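You operate a simulated robot arm through the tools that you are given. There is no shell and no other tool. Be economical: measure what you need, move in short steps, check, and stop when the job is done.

Carry out the task below with a simulated robot arm. There is one attempt and no reset: what you move stays moved.

TASK
Take the yellow fuse from the free deck of the frame bench and put it on top of the finned blue module.
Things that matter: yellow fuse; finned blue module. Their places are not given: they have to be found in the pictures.

The check looks at the end state, three seconds after you hand in, the way a careful person would. Anything else that was tipped, shoved, dropped, spilled or broken makes it a failure.

THE ROBOT
A 7-joint arm with a two-finger parallel gripper, fixed in place. Base frame: the origin is at the foot of the arm, x ahead of it, y to its left, z up; the work surface is at about z = 0.78. Units: m, rad, N and s.
With the tool pointing down near the work surface it reaches from about 0.3 to 0.7 m from the base axis. Its first joint turns from -1.152 to 1.152 rad. Payload 1.57 kg.
The tool frame sits at the grasp point between the pads (the TCP): z along the fingers, y along the line on which they close. The tips reach 0.03 m beyond it. Largest opening 0.11 m; finger width 0.024, thickness 0.012; the body of the gripper, 0.048 by 0.112 m, starts 0.078 m behind the TCP.
Orientation is told as [roll, pitch, yaw] about the base's x, y, z axes, in that order, counted from this pose: with the fingers straight down and closing along the base's y, the tool's x points along the base's -x, its y along +y and its z along -z.

THE INTERFACE
- The arm moves only by the tool jog_arm. Its argument "moves" is a list that holds one entry, the list of rows, each a list of 6 numbers: the shift along the tool's x, y, z in m, then the turn, a rotation vector about the tool's x, y, z in rad. In form: [[[tx, ty, tz, ax, ay, az], ...]]. A call has 1 to 12 rows; each row shifts and turns the commanded pose from where the row before left it, along the tool's axes as they then stand. "claw" is the closure in counts, from 0 (fully open) to 255 (shut), set as the call begins (left out, the last holds). Rows are played at 5 a second. More than 0.05 m and 0.15 rad between two rows, or a gripper value outside its range, and nothing of the call is played. Where a pose cannot be reached the arm comes as near as it can. A force on the tool above 40 N (or 10 N above the force at the start of the call, whichever is more), or a blocked arm, ends the call early, and 0.2 s more pass. The fingers move at their own pace (about 0.108 m/s each) and stop on an object; they squeeze with about 29 N. The grip force told is the motor's: it shows also when the fingers shut on nothing. Time passes only in rows, and 0.2 s behind the last, so rows that do not move let the fingers close. It gives the time, the measured TCP pose, the force on the tool (base axes), the opening and the grip force at its end, in the units of the frame above (readings bear some noise), and new pictures: "show" is both (left out), scene, wrist or none.
- Cameras (640 x 400 px; columns grow to the right, rows downward): "scene" is fixed at [0.1784, -0.4143, 1.3896]; the picture's right is [0.55, -0.84, 0.00], its down [-0.57, -0.37, -0.73] and it looks along [0.61, 0.40, -0.68] (base axes); focal length 331 px, centre (320, 200). "wrist" rides on the gripper at [-0.036, 0, -0.08] in the tool frame; the picture's right is [0.00, -1.00, 0.00], its down [0.97, 0.00, -0.24] and it looks along [0.24, 0.00, 0.97] (tool axes); focal length 218 px, centre (320, 200).
- probe_pixels(camera, pixels): for up to 12 pixels [column, row] of the newest picture of that camera ("zoom" is the newest enlarged one), the place [x, y, z] in the base frame of the surface seen there, good to about 0.002 m. The clock stands still meanwhile.
- enlarge(camera, box): a new picture of the part [left, top, right, bottom] of that camera's present view, enlarged. The clock stands still meanwhile.
- close_job(): hands the job in; it is judged then, once.

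Go step by step. Measure first, check grasps and placings, and put right what went wrong. The budget is 60 turns and 120 pictures, counting those below and the enlarged ones. Unless the task says otherwise, let go and move clear before handing in, and close with one line.

The tools are called after "Emit:" by a JSON object that holds its "name" and its "arguments". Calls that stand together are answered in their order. jog_arm: Moves the arm, as the interface text tells. Its arguments: {"type":"object","properties":{"moves":{"type":"array","items":{"type":"array","items":{"type":"array","items":{"type":"number"}}}},"claw":{"type":"number"},"show":{"type":"string","enum":["both","scene","wrist","none"]}},"required":["moves"]} The other tools are called the same way: probe_pixels (camera, pixels) gives the place of the surface under pixels of a picture; enlarge (camera, box) takes an enlarged picture of a part of a camera's view; close_job () hands the job in.

At the start:

```text
clock: 0.0
tool_pos: [0.394, -0.2056, 1.0635]
tool_rot: [0.0, 0.001, 0.001]
wrist_force: [0.5, 0.1, 0.5]
finger_gap: 0.1099
finger_force: 0.1
```

scene: 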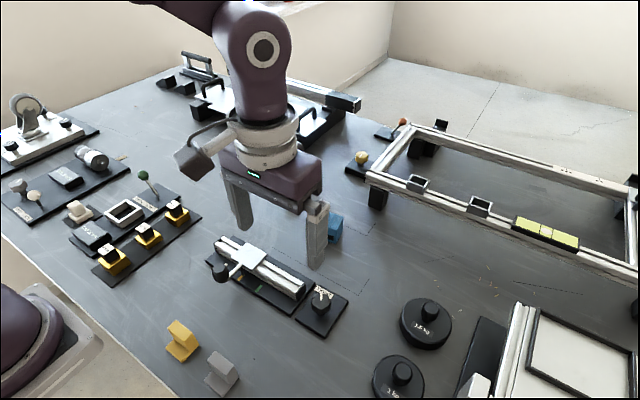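
wrist: 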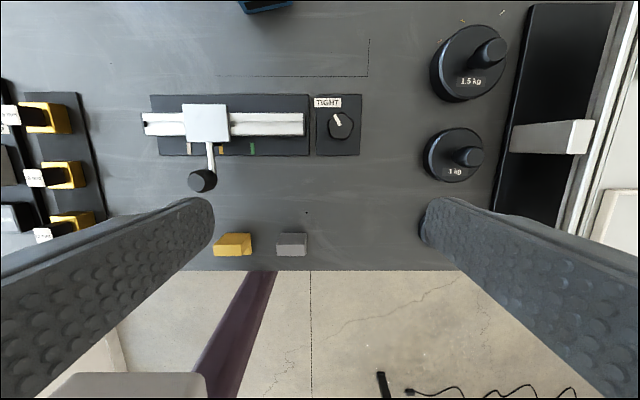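

The scene shows a white frame at right with a yellow block at (545,233), small yellow items at (182,340), and something blue at (335,228). I'll enlarge these areas to identify them.

Emit:
{"name": "enlarge", "arguments": {"camera": "scene", "box": [340, 90, 640, 290]}}

Emit:
{"name": "enlarge", "arguments": {"camera": "scene", "box": [140, 180, 380, 400]}}

Emit:
{"name": "enlarge", "arguments": {"camera": "scene", "box": [0, 40, 240, 290]}}

```text
2.00 times, centred on (490, 190) of scene
```

zoom: 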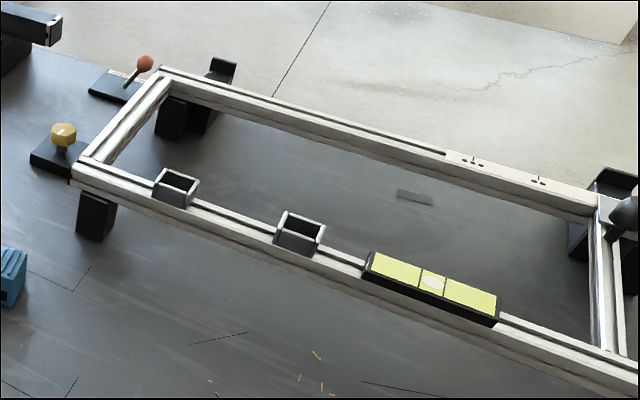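

```text
1.82 times, centred on (260, 290) of scene
```

zoom: 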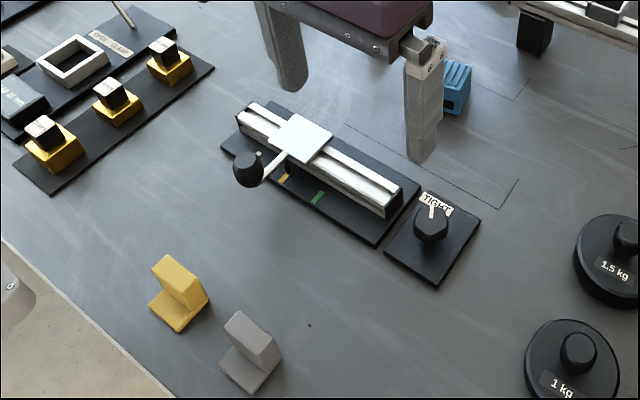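

```text
1.60 times, centred on (120, 165) of scene
```

zoom: 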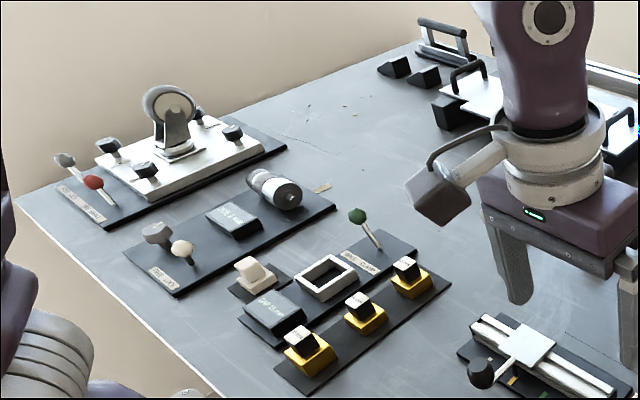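

The blue ribbed block is at (335,228) and the yellow L-shaped piece at (182,340); I'll probe them, and enlarge the fuse.

Emit:
{"name": "enlarge", "arguments": {"camera": "scene", "box": [140, 300, 260, 400]}}

Emit:
{"name": "enlarge", "arguments": {"camera": "wrist", "box": [190, 200, 330, 288]}}

Emit:
{"name": "probe_pixels", "arguments": {"camera": "scene", "pixels": [[178, 325], [190, 338], [185, 345], [172, 350], [338, 215], [335, 232], [220, 372], [230, 362], [200, 330]]}}

Emit:
{"name": "probe_pixels", "arguments": {"camera": "wrist", "pixels": [[216, 252], [250, 252], [235, 237], [232, 245], [262, 6], [280, 5], [245, 8], [225, 236], [252, 236]]}}

```text
4.00 times, centred on (200, 350) of scene
```

zoom: 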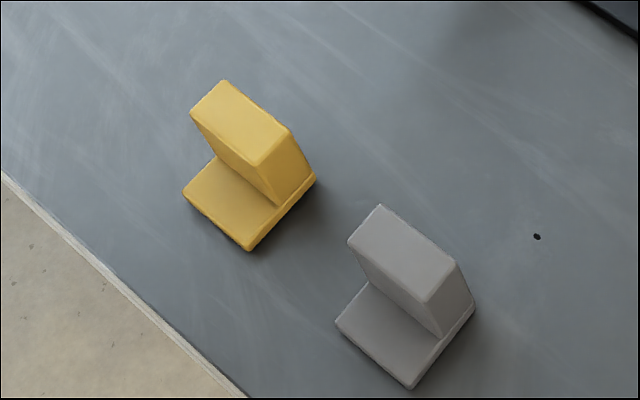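

```text
4.55 times, centred on (260, 244) of wrist
```

zoom: 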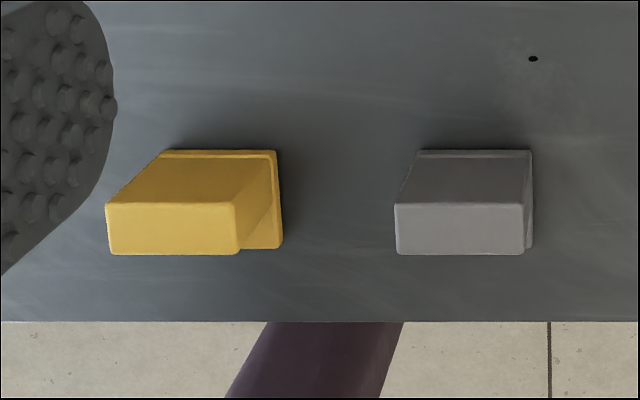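

```text
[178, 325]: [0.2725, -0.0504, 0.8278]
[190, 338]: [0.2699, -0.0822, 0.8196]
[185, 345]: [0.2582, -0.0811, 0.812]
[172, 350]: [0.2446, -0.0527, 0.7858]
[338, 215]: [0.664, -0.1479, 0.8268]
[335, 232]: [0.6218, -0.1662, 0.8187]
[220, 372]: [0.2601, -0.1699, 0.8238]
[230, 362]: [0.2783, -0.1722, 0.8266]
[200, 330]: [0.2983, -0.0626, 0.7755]
```

```text
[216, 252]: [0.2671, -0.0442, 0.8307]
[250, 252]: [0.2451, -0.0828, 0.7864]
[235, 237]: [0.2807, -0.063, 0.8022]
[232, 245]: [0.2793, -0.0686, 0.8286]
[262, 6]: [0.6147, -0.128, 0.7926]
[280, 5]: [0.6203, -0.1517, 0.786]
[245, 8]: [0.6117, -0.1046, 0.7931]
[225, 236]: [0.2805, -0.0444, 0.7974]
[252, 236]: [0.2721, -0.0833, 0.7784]
```

The yellow L-shaped fuse is about at (0.262, -0.06), top z≈0.83; the module near (0.64,-0.15). I'll move the arm above the fuse, which should also unblock the view of the module.

Emit:
{"name": "jog_arm", "arguments": {"moves": [[[0.025, 0.035, 0, 0, 0, 0], [0.025, 0.035, 0, 0, 0, 0], [0.025, 0.035, 0, 0, 0, 0], [0.015, 0.035, 0, 0, 0, 0], [0, 0, 0.03, 0, 0, 0], [0, 0, 0, 0, 0, 0]]], "claw": 0}}

```text
clock: 1.4
tool_pos: [0.3029, -0.0623, 1.0346]
tool_rot: [-0.001, 0.0, 0.0]
wrist_force: [0.3, 0.2, -1.2]
finger_gap: 0.1099
finger_force: 0.2
```

scene: 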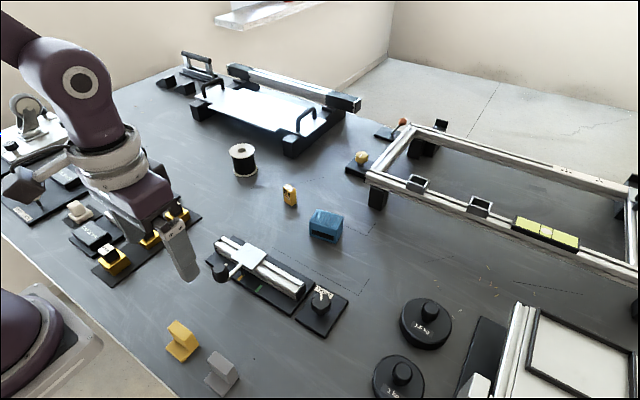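
wrist: 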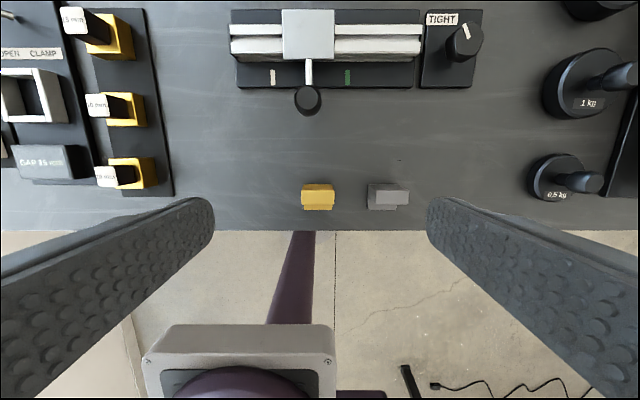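

There is another yellow object at (290,195), previously hidden, beside the blue module at (326,226): likely the real fuse. I'll enlarge and probe.

Emit:
{"name": "enlarge", "arguments": {"camera": "scene", "box": [260, 165, 370, 255]}}

Emit:
{"name": "probe_pixels", "arguments": {"camera": "scene", "pixels": [[288, 187], [292, 187], [287, 200], [294, 203], [294, 197], [318, 210], [342, 217], [312, 225], [332, 233], [338, 238], [326, 218], [350, 250]]}}

```text
4.44 times, centred on (315, 210) of scene
```

zoom: 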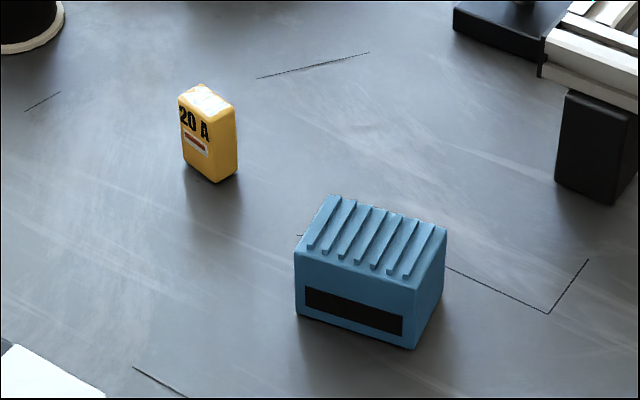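

```text
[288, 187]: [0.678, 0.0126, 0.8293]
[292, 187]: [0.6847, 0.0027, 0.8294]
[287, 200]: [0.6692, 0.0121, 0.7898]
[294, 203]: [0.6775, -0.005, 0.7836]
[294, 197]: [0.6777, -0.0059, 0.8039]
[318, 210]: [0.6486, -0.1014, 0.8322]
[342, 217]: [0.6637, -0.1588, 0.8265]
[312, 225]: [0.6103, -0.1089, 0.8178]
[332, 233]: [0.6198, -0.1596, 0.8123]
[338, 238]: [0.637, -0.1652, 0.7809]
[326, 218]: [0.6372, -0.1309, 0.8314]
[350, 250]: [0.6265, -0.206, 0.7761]
```

It is a standing "20 A" fuse, and the module has fins on top. I'll probe the zoom for edges.

Emit:
{"name": "probe_pixels", "arguments": {"camera": "zoom", "pixels": [[182, 100], [200, 88], [234, 108], [214, 117], [215, 176], [235, 172], [186, 158]]}}

Emit:
{"name": "probe_pixels", "arguments": {"camera": "zoom", "pixels": [[299, 246], [332, 200], [441, 230], [413, 277], [410, 340], [299, 305], [440, 285], [370, 238], [362, 235]]}}

```text
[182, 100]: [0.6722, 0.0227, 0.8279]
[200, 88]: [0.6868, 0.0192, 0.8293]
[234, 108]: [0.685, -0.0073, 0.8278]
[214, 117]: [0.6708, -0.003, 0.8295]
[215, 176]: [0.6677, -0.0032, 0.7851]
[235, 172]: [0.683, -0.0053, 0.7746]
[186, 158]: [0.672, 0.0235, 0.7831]
```

```text
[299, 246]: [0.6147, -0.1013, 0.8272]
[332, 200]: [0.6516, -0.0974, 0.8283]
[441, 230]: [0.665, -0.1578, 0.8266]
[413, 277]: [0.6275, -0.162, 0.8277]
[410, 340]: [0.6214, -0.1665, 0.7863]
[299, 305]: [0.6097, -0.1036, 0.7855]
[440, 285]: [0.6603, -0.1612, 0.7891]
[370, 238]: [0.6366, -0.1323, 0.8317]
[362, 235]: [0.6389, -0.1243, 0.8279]
```

The fuse is centred at about (0.678, 0.008), top z 0.829, roughly aligned with the base axes; the module's top is at z 0.832, centred (0.639,-0.131), yaw ≈0.2. I move above the fuse with partly opened fingers.

Emit:
{"name": "jog_arm", "arguments": {"moves": [[[-0.0375, 0.007, 0, 0, 0, 0], [-0.0375, 0.007, 0, 0, 0, 0], [-0.0375, 0.007, 0, 0, 0, 0], [-0.0375, 0.007, 0, 0, 0, 0], [-0.0375, 0.007, 0, 0, 0, 0], [-0.0375, 0.007, 0, 0, 0, 0], [-0.0375, 0.007, 0, 0, 0, 0], [-0.0375, 0.007, 0, 0, 0, 0], [-0.0375, 0.007, 0.03, 0, 0, 0], [-0.0375, 0.007, 0.03, 0, 0, 0], [0, 0, 0.03, 0, 0, 0], [0, 0, 0, 0, 0, 0]]], "claw": 80}}

```text
clock: 4.0
tool_pos: [0.6793, 0.0035, 0.9455]
tool_rot: [0.0, 0.001, 0.001]
wrist_force: [-0.3, 0.4, 0.7]
finger_gap: 0.0758
finger_force: 0.1
```

scene: 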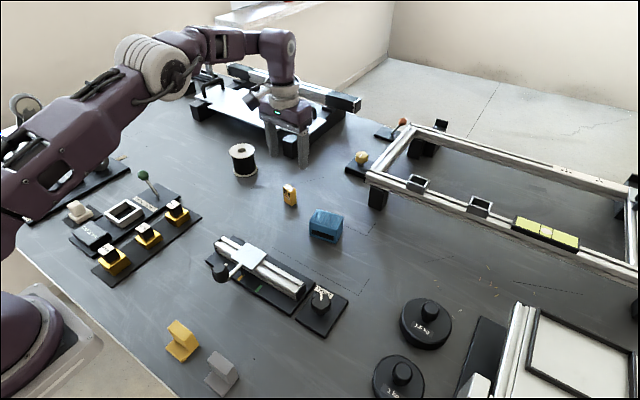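
wrist: 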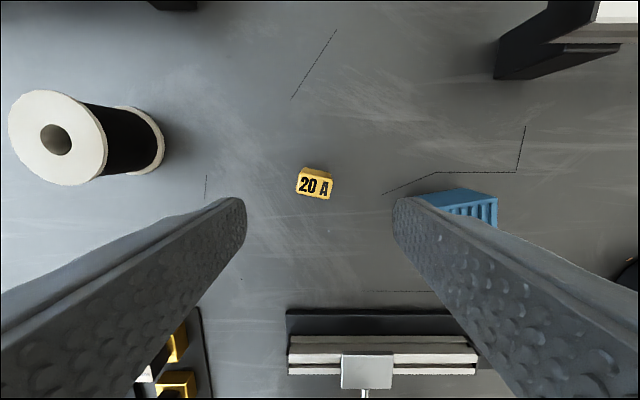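

The fuse is at (314,183), seen slightly rotated. I'll measure its top edges from here.

Emit:
{"name": "enlarge", "arguments": {"camera": "wrist", "box": [270, 150, 360, 206]}}

Emit:
{"name": "enlarge", "arguments": {"camera": "wrist", "box": [280, 160, 350, 204]}}

```text
7.11 times, centred on (315, 178) of wrist
```

zoom: 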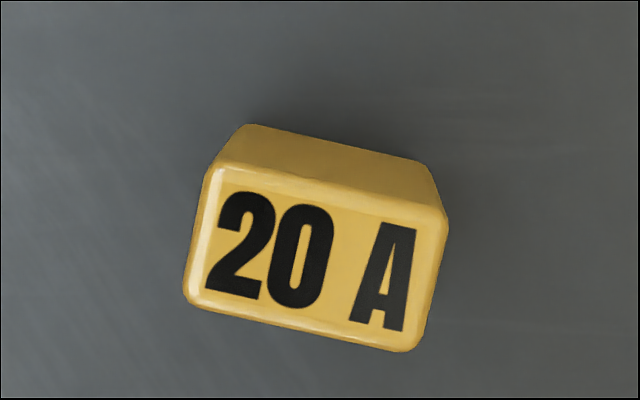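

```text
9.09 times, centred on (315, 182) of wrist
```

zoom: 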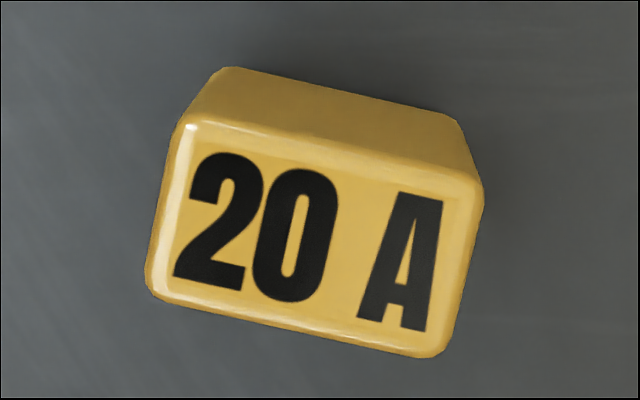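

Emit:
{"name": "probe_pixels", "arguments": {"camera": "zoom", "pixels": [[192, 130], [472, 190], [155, 285], [435, 348], [312, 235], [318, 325], [330, 150], [165, 210], [455, 270]]}}

Emit:
{"name": "probe_pixels", "arguments": {"camera": "wrist", "pixels": [[460, 189], [495, 198], [430, 195], [495, 222]]}}

```text
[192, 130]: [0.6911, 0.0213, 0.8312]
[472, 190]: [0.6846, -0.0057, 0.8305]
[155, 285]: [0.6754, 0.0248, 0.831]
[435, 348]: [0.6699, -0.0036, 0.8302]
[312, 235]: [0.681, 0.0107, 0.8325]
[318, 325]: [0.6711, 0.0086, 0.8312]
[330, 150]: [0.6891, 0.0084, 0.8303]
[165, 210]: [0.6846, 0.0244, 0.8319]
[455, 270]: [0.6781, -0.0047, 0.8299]
```

```text
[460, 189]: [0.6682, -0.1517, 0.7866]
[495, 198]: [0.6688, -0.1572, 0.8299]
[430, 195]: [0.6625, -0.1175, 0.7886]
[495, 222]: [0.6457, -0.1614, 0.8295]
```

Fuse centre (0.680, 0.0095), yaw ≈ -0.21 rad. I align, turn, and descend to TCP z ≈ 0.817.

Emit:
{"name": "jog_arm", "arguments": {"moves": [[[-0.001, 0.006, 0, 0, 0, 0], [0, 0, 0, 0, 0, 0.105], [0, 0, 0, 0, 0, 0.105], [0, 0, 0.03, 0, 0, 0], [0, 0, 0.03, 0, 0, 0], [0, 0, 0.025, 0, 0, 0], [0, 0, 0.025, 0, 0, 0], [0, 0, 0.018, 0, 0, 0], [0, 0, 0, 0, 0, 0]]]}}

```text
clock: 6.0
tool_pos: [0.6802, 0.0086, 0.8166]
tool_rot: [0.001, -0.001, -0.213]
wrist_force: [-0.7, 0.8, 0.7]
finger_gap: 0.0752
finger_force: 0.1
```

scene: 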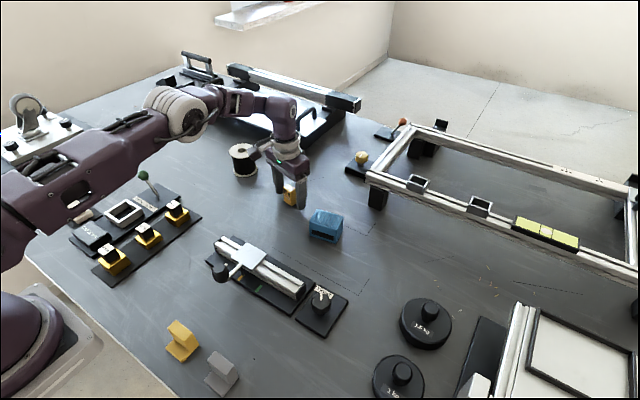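
wrist: 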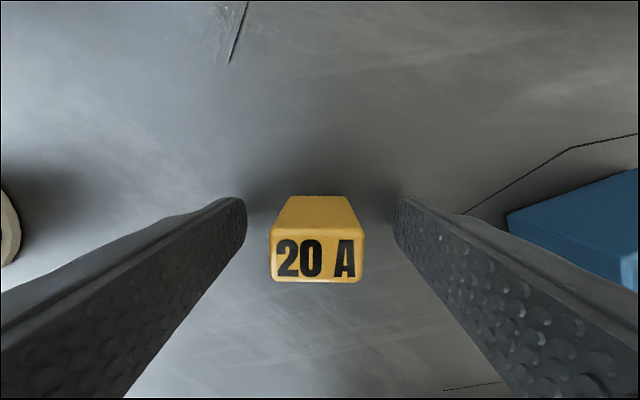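

The fuse is squarely between the fingers at (316,240). I close, then lift slightly.

Emit:
{"name": "jog_arm", "arguments": {"moves": [[[0, 0, 0, 0, 0, 0], [0, 0, 0, 0, 0, 0], [0, 0, 0, 0, 0, 0], [0, 0, 0, 0, 0, 0], [0, 0, -0.02, 0, 0, 0], [0, 0, -0.03, 0, 0, 0], [0, 0, -0.03, 0, 0, 0], [0, 0, 0, 0, 0, 0]]], "claw": 255}}

```text
clock: 7.8
tool_pos: [0.6787, 0.0084, 0.8958]
tool_rot: [0.0, -0.001, -0.212]
wrist_force: [0.3, 0.5, -0.4]
finger_gap: 0.031
finger_force: 29.4
```

scene: 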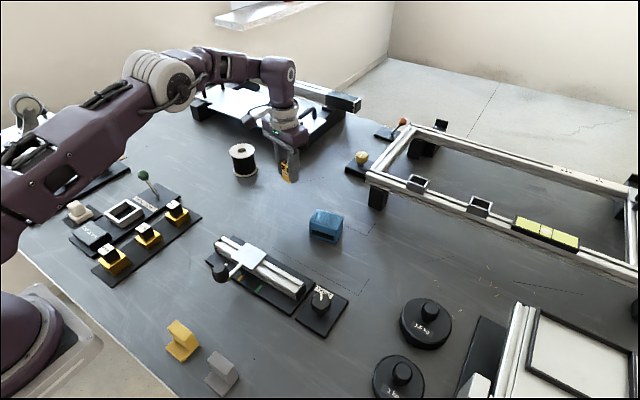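
wrist: 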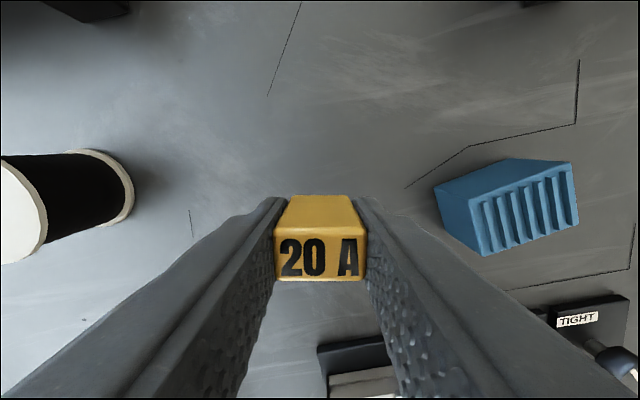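

The fuse is held (gap 0.031). Now I measure the module's top from this clear view around (525,215).

Emit:
{"name": "probe_pixels", "arguments": {"camera": "wrist", "pixels": [[473, 199], [569, 165], [575, 221], [491, 251], [526, 213], [520, 213], [487, 225], [572, 195]]}}

Emit:
{"name": "enlarge", "arguments": {"camera": "wrist", "box": [430, 145, 600, 265]}}

```text
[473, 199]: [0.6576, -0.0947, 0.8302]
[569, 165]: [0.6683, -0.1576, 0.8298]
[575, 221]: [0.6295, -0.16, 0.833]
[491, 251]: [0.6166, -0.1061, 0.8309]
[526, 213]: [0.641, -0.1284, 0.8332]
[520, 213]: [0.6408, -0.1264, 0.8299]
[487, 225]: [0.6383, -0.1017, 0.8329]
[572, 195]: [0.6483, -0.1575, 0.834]
```

```text
3.33 times, centred on (515, 205) of wrist
```

zoom: 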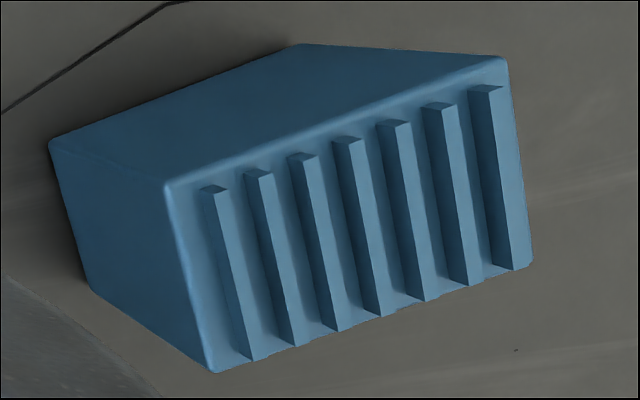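

The module top is centred at (0.643,-0.130), yaw ≈0.18, fins at z≈0.833. I raise, turn to match, and move over it.

Emit:
{"name": "jog_arm", "arguments": {"moves": [[[0, 0, -0.03, 0, 0, 0], [0, 0, 0, 0, 0, -0.13], [0, 0, 0, 0, 0, -0.13], [0, 0, 0, 0, 0, -0.13], [0.015, -0.0323, 0, 0, 0, 0], [0.015, -0.0323, 0, 0, 0, 0], [0.015, -0.0323, 0, 0, 0, 0], [0.015, -0.0323, 0, 0, 0, 0], [0, 0, 0, 0, 0, 0], [0, 0, 0, 0, 0, 0]]]}}

```text
clock: 10.0
tool_pos: [0.6449, -0.1291, 0.9275]
tool_rot: [0.001, 0.001, 0.18]
wrist_force: [0.5, 0.8, -0.4]
finger_gap: 0.0311
finger_force: 29.1
```

scene: 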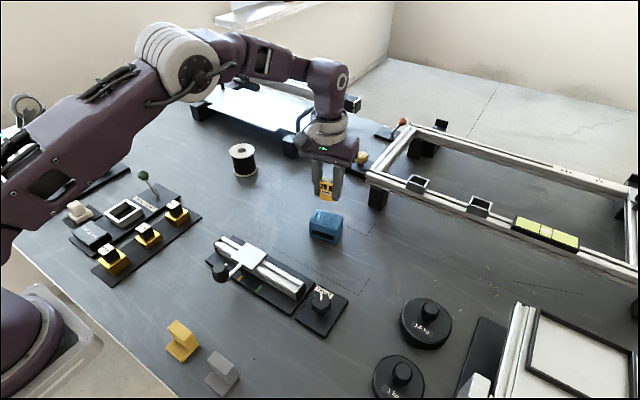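
wrist: 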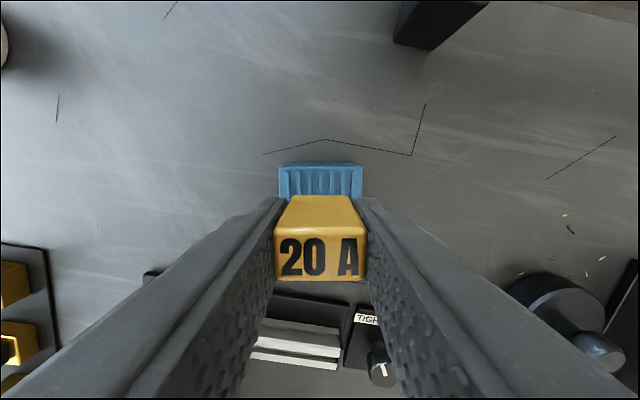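

The fuse is aligned with the module at (320,180). I descend to just above the fins.

Emit:
{"name": "jog_arm", "arguments": {"moves": [[[0.0015, 0, 0.02, 0, 0, 0], [0, 0, 0.018, 0, 0, 0], [0, 0, 0.01, 0, 0, 0], [0, 0, 0, 0, 0, 0]]]}}

Emit:
{"name": "enlarge", "arguments": {"camera": "scene", "box": [280, 165, 380, 255]}}

```text
clock: 11.0
tool_pos: [0.6419, -0.1316, 0.8801]
tool_rot: [0.0, -0.002, 0.179]
wrist_force: [0.5, -0.2, 0.4]
finger_gap: 0.0313
finger_force: 29.1
```

scene: 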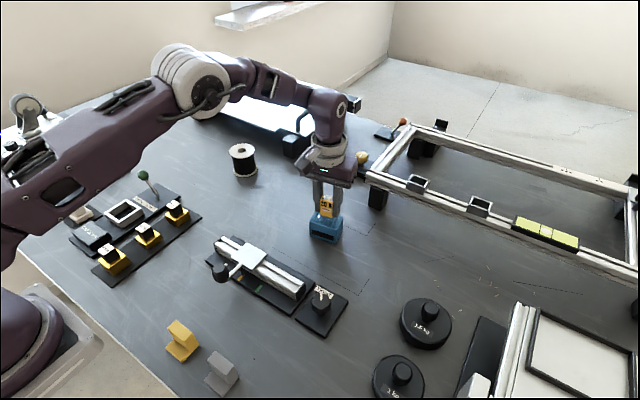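
wrist: 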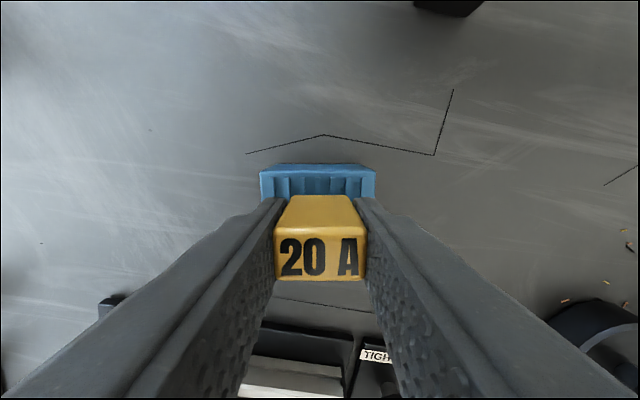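

```text
4.44 times, centred on (330, 210) of scene
```

zoom: 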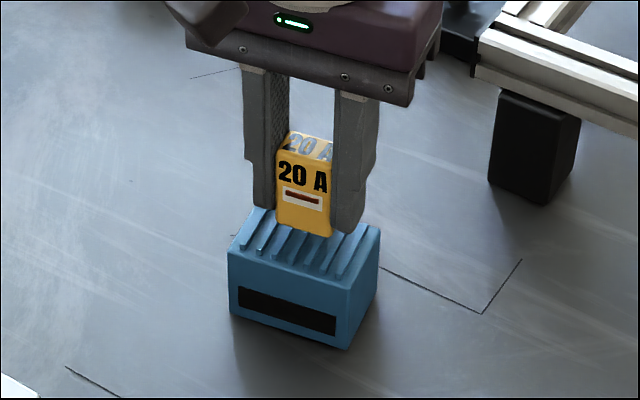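

The fuse is a few mm above the fins, well centred. I creep down, watching the force.

Emit:
{"name": "jog_arm", "arguments": {"moves": [[[0, 0, 0.002, 0, 0, 0], [0, 0, 0.001, 0, 0, 0], [0, 0, 0.001, 0, 0, 0], [0, 0, 0, 0, 0, 0]]], "show": "none"}}

```text
clock: 12.0
tool_pos: [0.6413, -0.1288, 0.875]
tool_rot: [0.0, 0.0, 0.179]
wrist_force: [-1.0, 0.8, -0.5]
finger_gap: 0.031
finger_force: 28.9
```

There is no contact yet at z 0.875, so I keep creeping down by 1 mm.

Emit:
{"name": "jog_arm", "arguments": {"moves": [[[0, 0, 0.001, 0, 0, 0], [0, 0, 0, 0, 0, 0]]], "show": "none"}}

Emit:
{"name": "enlarge", "arguments": {"camera": "scene", "box": [300, 190, 350, 245]}}

```text
clock: 12.6
tool_pos: [0.6422, -0.1285, 0.8745]
tool_rot: [0.0, 0.001, 0.179]
wrist_force: [0.1, 0.7, 0.1]
finger_gap: 0.0311
finger_force: 29.0
```

```text
7.27 times, centred on (325, 218) of scene
```

zoom: 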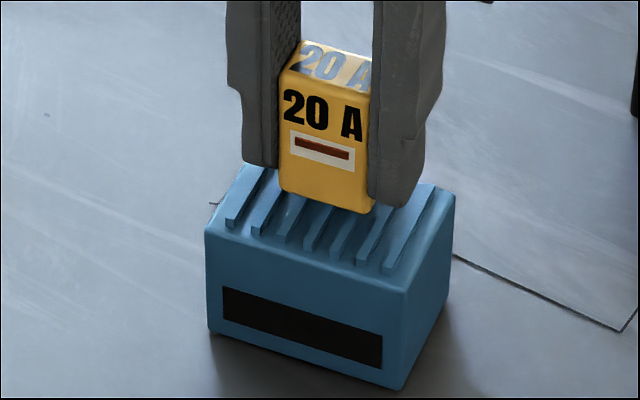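

No force yet; the fuse's lower edge at (325,203) of the zoom still looks just clear. Another 1 mm.

Emit:
{"name": "jog_arm", "arguments": {"moves": [[[0, 0, 0.001, 0, 0, 0], [0, 0, 0, 0, 0, 0], [0, 0, 0, 0, 0, 0]]], "show": "none"}}

```text
clock: 13.4
tool_pos: [0.6436, -0.1288, 0.8726]
tool_rot: [0.001, 0.0, 0.18]
wrist_force: [-0.2, -0.2, 0.5]
finger_gap: 0.031
finger_force: 29.1
```

Emit:
{"name": "jog_arm", "arguments": {"moves": [[[0, 0, 0.001, 0, 0, 0], [0, 0, 0, 0, 0, 0], [0, 0, 0, 0, 0, 0]]], "show": "none"}}

Emit:
{"name": "enlarge", "arguments": {"camera": "scene", "box": [300, 190, 350, 245]}}

```text
clock: 14.2
tool_pos: [0.644, -0.129, 0.8717]
tool_rot: [0.0, -0.001, 0.178]
wrist_force: [-0.4, 0.4, -0.1]
finger_gap: 0.0311
finger_force: 29.2
```

```text
7.27 times, centred on (325, 218) of scene
```

zoom: 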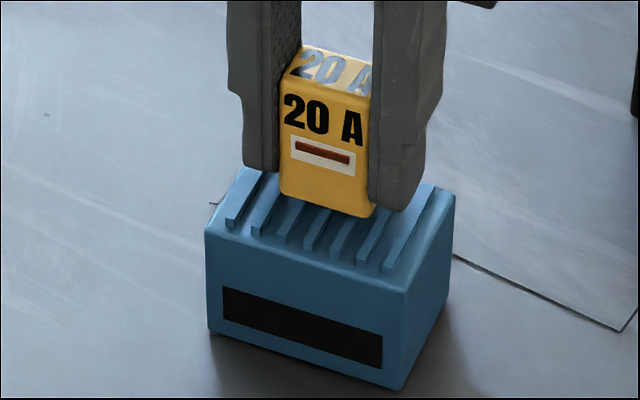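

Still no contact at 0.8717; another 1 mm.

Emit:
{"name": "jog_arm", "arguments": {"moves": [[[0, 0, 0.001, 0, 0, 0], [0, 0, 0, 0, 0, 0], [0, 0, 0, 0, 0, 0]]], "show": "none"}}

```text
clock: 15.0
tool_pos: [0.6416, -0.1302, 0.8706]
tool_rot: [-0.002, -0.001, 0.179]
wrist_force: [-0.7, 0.3, 0.7]
finger_gap: 0.0312
finger_force: 29.3
```

Emit:
{"name": "jog_arm", "arguments": {"moves": [[[0, 0, 0.001, 0, 0, 0], [0, 0, 0, 0, 0, 0], [0, 0, 0, 0, 0, 0]]], "show": "none"}}

Emit:
{"name": "enlarge", "arguments": {"camera": "scene", "box": [300, 190, 350, 245]}}

```text
clock: 15.8
tool_pos: [0.6417, -0.129, 0.8691]
tool_rot: [0.0, -0.001, 0.18]
wrist_force: [0.2, 0.5, 0.5]
finger_gap: 0.031
finger_force: 29.2
```

```text
7.27 times, centred on (325, 218) of scene
```

zoom: 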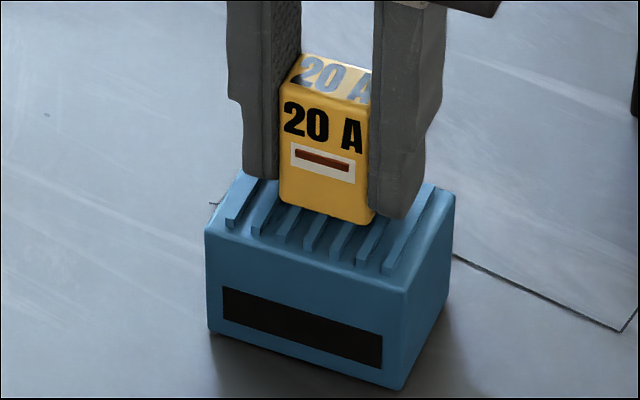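

Still no contact; I probe the fuse's lower edge and the fins beneath to judge the gap.

Emit:
{"name": "probe_pixels", "arguments": {"camera": "zoom", "pixels": [[325, 205], [325, 212], [300, 200], [360, 220], [335, 75], [318, 225], [345, 235], [290, 225], [260, 210]]}}

```text
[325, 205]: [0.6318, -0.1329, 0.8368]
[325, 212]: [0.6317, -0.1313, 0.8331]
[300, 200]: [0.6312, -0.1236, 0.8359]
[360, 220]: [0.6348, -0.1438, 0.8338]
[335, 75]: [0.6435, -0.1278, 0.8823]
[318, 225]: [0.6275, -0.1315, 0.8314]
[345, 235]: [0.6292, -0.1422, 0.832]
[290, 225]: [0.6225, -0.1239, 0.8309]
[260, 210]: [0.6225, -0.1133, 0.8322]
```

The gap is about 1 mm or less; I continue in 0.7 mm steps.

Emit:
{"name": "jog_arm", "arguments": {"moves": [[[0, 0, 0.0007, 0, 0, 0], [0, 0, 0, 0, 0, 0], [0, 0, 0, 0, 0, 0]]], "show": "none"}}

```text
clock: 16.6
tool_pos: [0.6432, -0.1285, 0.8688]
tool_rot: [0.0, -0.001, 0.181]
wrist_force: [-1.5, -0.1, -0.6]
finger_gap: 0.031
finger_force: 28.8
```

Emit:
{"name": "jog_arm", "arguments": {"moves": [[[0, 0, 0.0007, 0, 0, 0], [0, 0, 0, 0, 0, 0], [0, 0, 0, 0, 0, 0]]], "show": "none"}}

```text
clock: 17.4
tool_pos: [0.6429, -0.1293, 0.8678]
tool_rot: [0.0, 0.001, 0.179]
wrist_force: [0.3, -0.6, -0.7]
finger_gap: 0.0309
finger_force: 28.9
```

Emit:
{"name": "jog_arm", "arguments": {"moves": [[[0, 0, 0.0007, 0, 0, 0], [0, 0, 0, 0, 0, 0], [0, 0, 0, 0, 0, 0]]], "show": "none"}}

Emit:
{"name": "enlarge", "arguments": {"camera": "scene", "box": [300, 190, 350, 245]}}

```text
clock: 18.2
tool_pos: [0.642, -0.1287, 0.8684]
tool_rot: [-0.001, 0.001, 0.179]
wrist_force: [-0.7, 0.2, -0.9]
finger_gap: 0.031
finger_force: 28.7
```

```text
7.27 times, centred on (325, 218) of scene
```

zoom: 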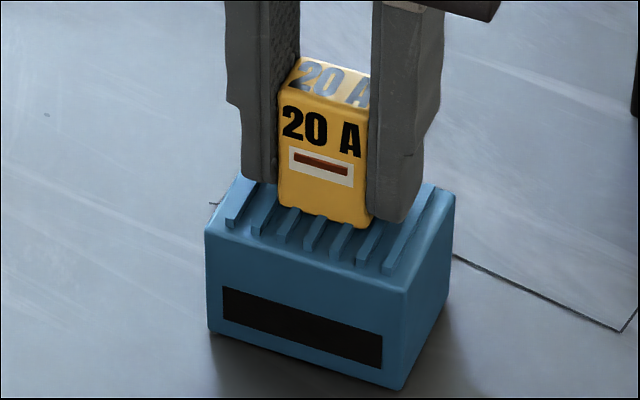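

The fuse's lower edge now meets the fins (wavy contact line near (320,215)). One more small step to confirm with force.

Emit:
{"name": "jog_arm", "arguments": {"moves": [[[0, 0, 0.0006, 0, 0, 0], [0, 0, 0, 0, 0, 0], [0, 0, 0, 0, 0, 0]]], "show": "none"}}

Emit:
{"name": "enlarge", "arguments": {"camera": "scene", "box": [300, 190, 350, 245]}}

```text
clock: 19.0
tool_pos: [0.6416, -0.1291, 0.867]
tool_rot: [0.0, 0.0, 0.179]
wrist_force: [0.0, 0.4, 0.0]
finger_gap: 0.031
finger_force: 29.3
```

```text
7.27 times, centred on (325, 218) of scene
```

zoom: 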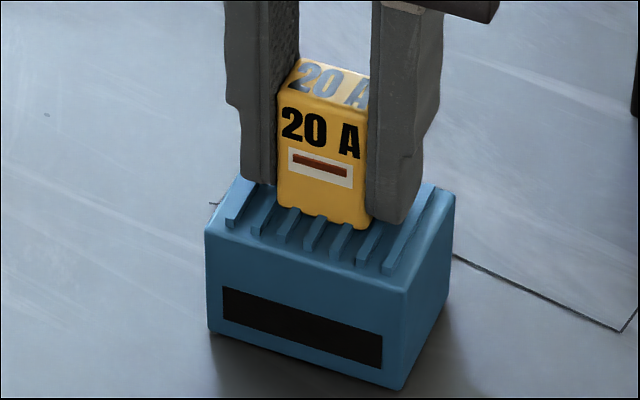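

The fins visually overlap the fuse without force, so the bearing surface is likely the block's top just below. I continue with small steps.

Emit:
{"name": "jog_arm", "arguments": {"moves": [[[0, 0, 0.0007, 0, 0, 0], [0, 0, 0, 0, 0, 0], [0, 0, 0, 0, 0, 0]]], "show": "none"}}

```text
clock: 19.8
tool_pos: [0.6425, -0.1286, 0.8654]
tool_rot: [-0.001, 0.0, 0.18]
wrist_force: [-0.1, 0.1, 5.9]
finger_gap: 0.0309
finger_force: 29.1
```

Contact: 5.9 N upward. I release by opening slowly and wait.

Emit:
{"name": "jog_arm", "arguments": {"moves": [[[0, 0, -0.0004, 0, 0, 0], [0, 0, 0, 0, 0, 0]]], "show": "none"}}

Emit:
{"name": "jog_arm", "arguments": {"moves": [[[0, 0, 0, 0, 0, 0], [0, 0, 0, 0, 0, 0], [0, 0, 0, 0, 0, 0]]], "claw": 110}}

Emit:
{"name": "enlarge", "arguments": {"camera": "scene", "box": [300, 190, 350, 245]}}

```text
clock: 20.4
tool_pos: [0.6414, -0.1283, 0.8671]
tool_rot: [-0.001, 0.001, 0.179]
wrist_force: [0.2, -1.2, 4.3]
finger_gap: 0.0312
finger_force: 29.5
```

```text
clock: 21.2
tool_pos: [0.6423, -0.1281, 0.8667]
tool_rot: [0.0, -0.002, 0.182]
wrist_force: [-0.2, -0.2, 0.4]
finger_gap: 0.0624
finger_force: 0.1
```

scene: 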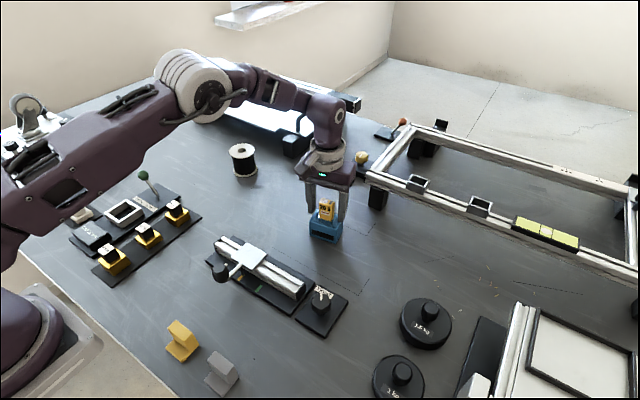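
wrist: 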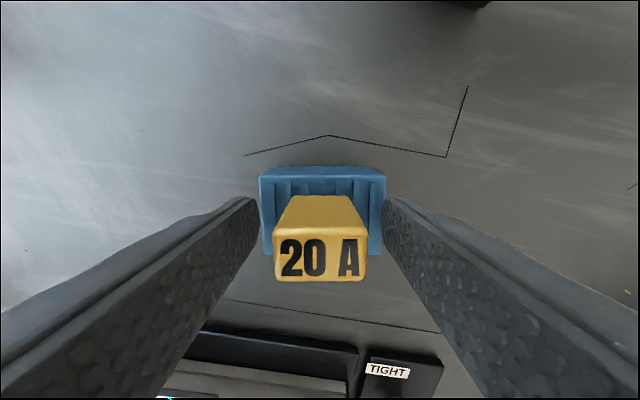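

```text
7.27 times, centred on (325, 218) of scene
```

zoom: 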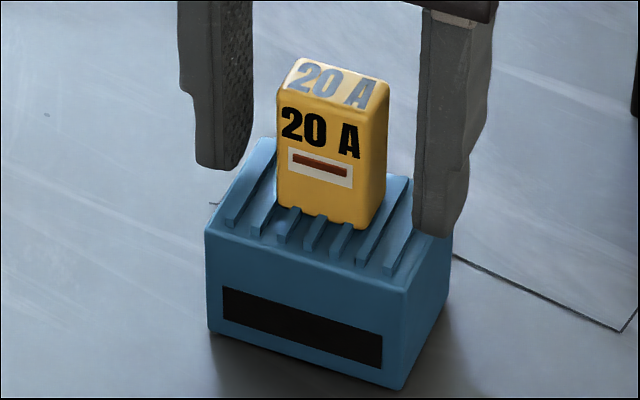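

The fuse stands on the module, free of the fingers. I lift straight up and check.

Emit:
{"name": "jog_arm", "arguments": {"moves": [[[0, 0, -0.015, 0, 0, 0], [0, 0, -0.03, 0, 0, 0], [0, 0, -0.04, 0, 0, 0], [0, 0, -0.04, 0, 0, 0], [0, 0, -0.04, 0, 0, 0], [0, 0, 0, 0, 0, 0]]]}}

Emit:
{"name": "enlarge", "arguments": {"camera": "scene", "box": [280, 170, 380, 255]}}

```text
clock: 22.6
tool_pos: [0.6435, -0.1293, 1.031]
tool_rot: [0.001, 0.002, 0.179]
wrist_force: [-0.3, 0.5, 0.2]
finger_gap: 0.0625
finger_force: 0.1
```

scene: 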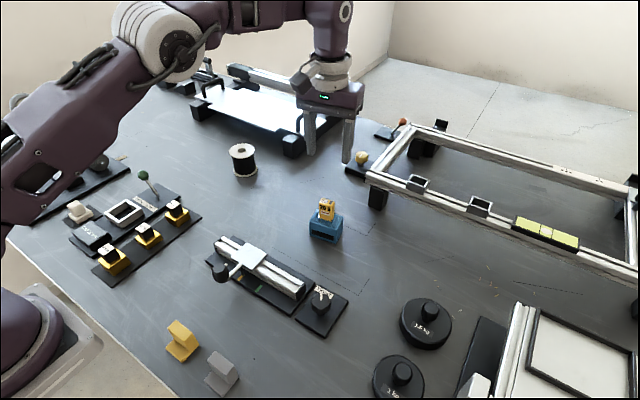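
wrist: 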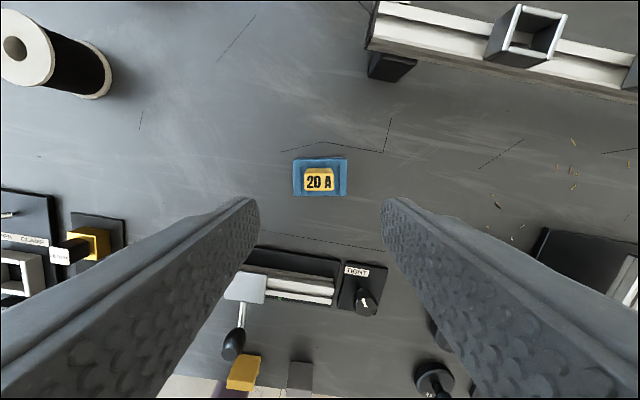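

```text
4.71 times, centred on (330, 212) of scene
```

zoom: 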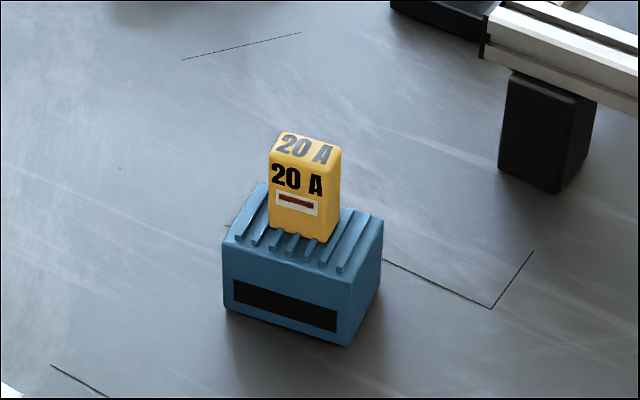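

The fuse stands upright and centred on the finned blue module, the gripper is clear, and nothing else has moved; I'm handing in.

Emit:
{"name": "close_job", "arguments": {}}

```text
The job is handed in.
```

The yellow 20 A fuse is standing upright, centred on top of the finned blue module, with the gripper clear and nothing else visibly disturbed.
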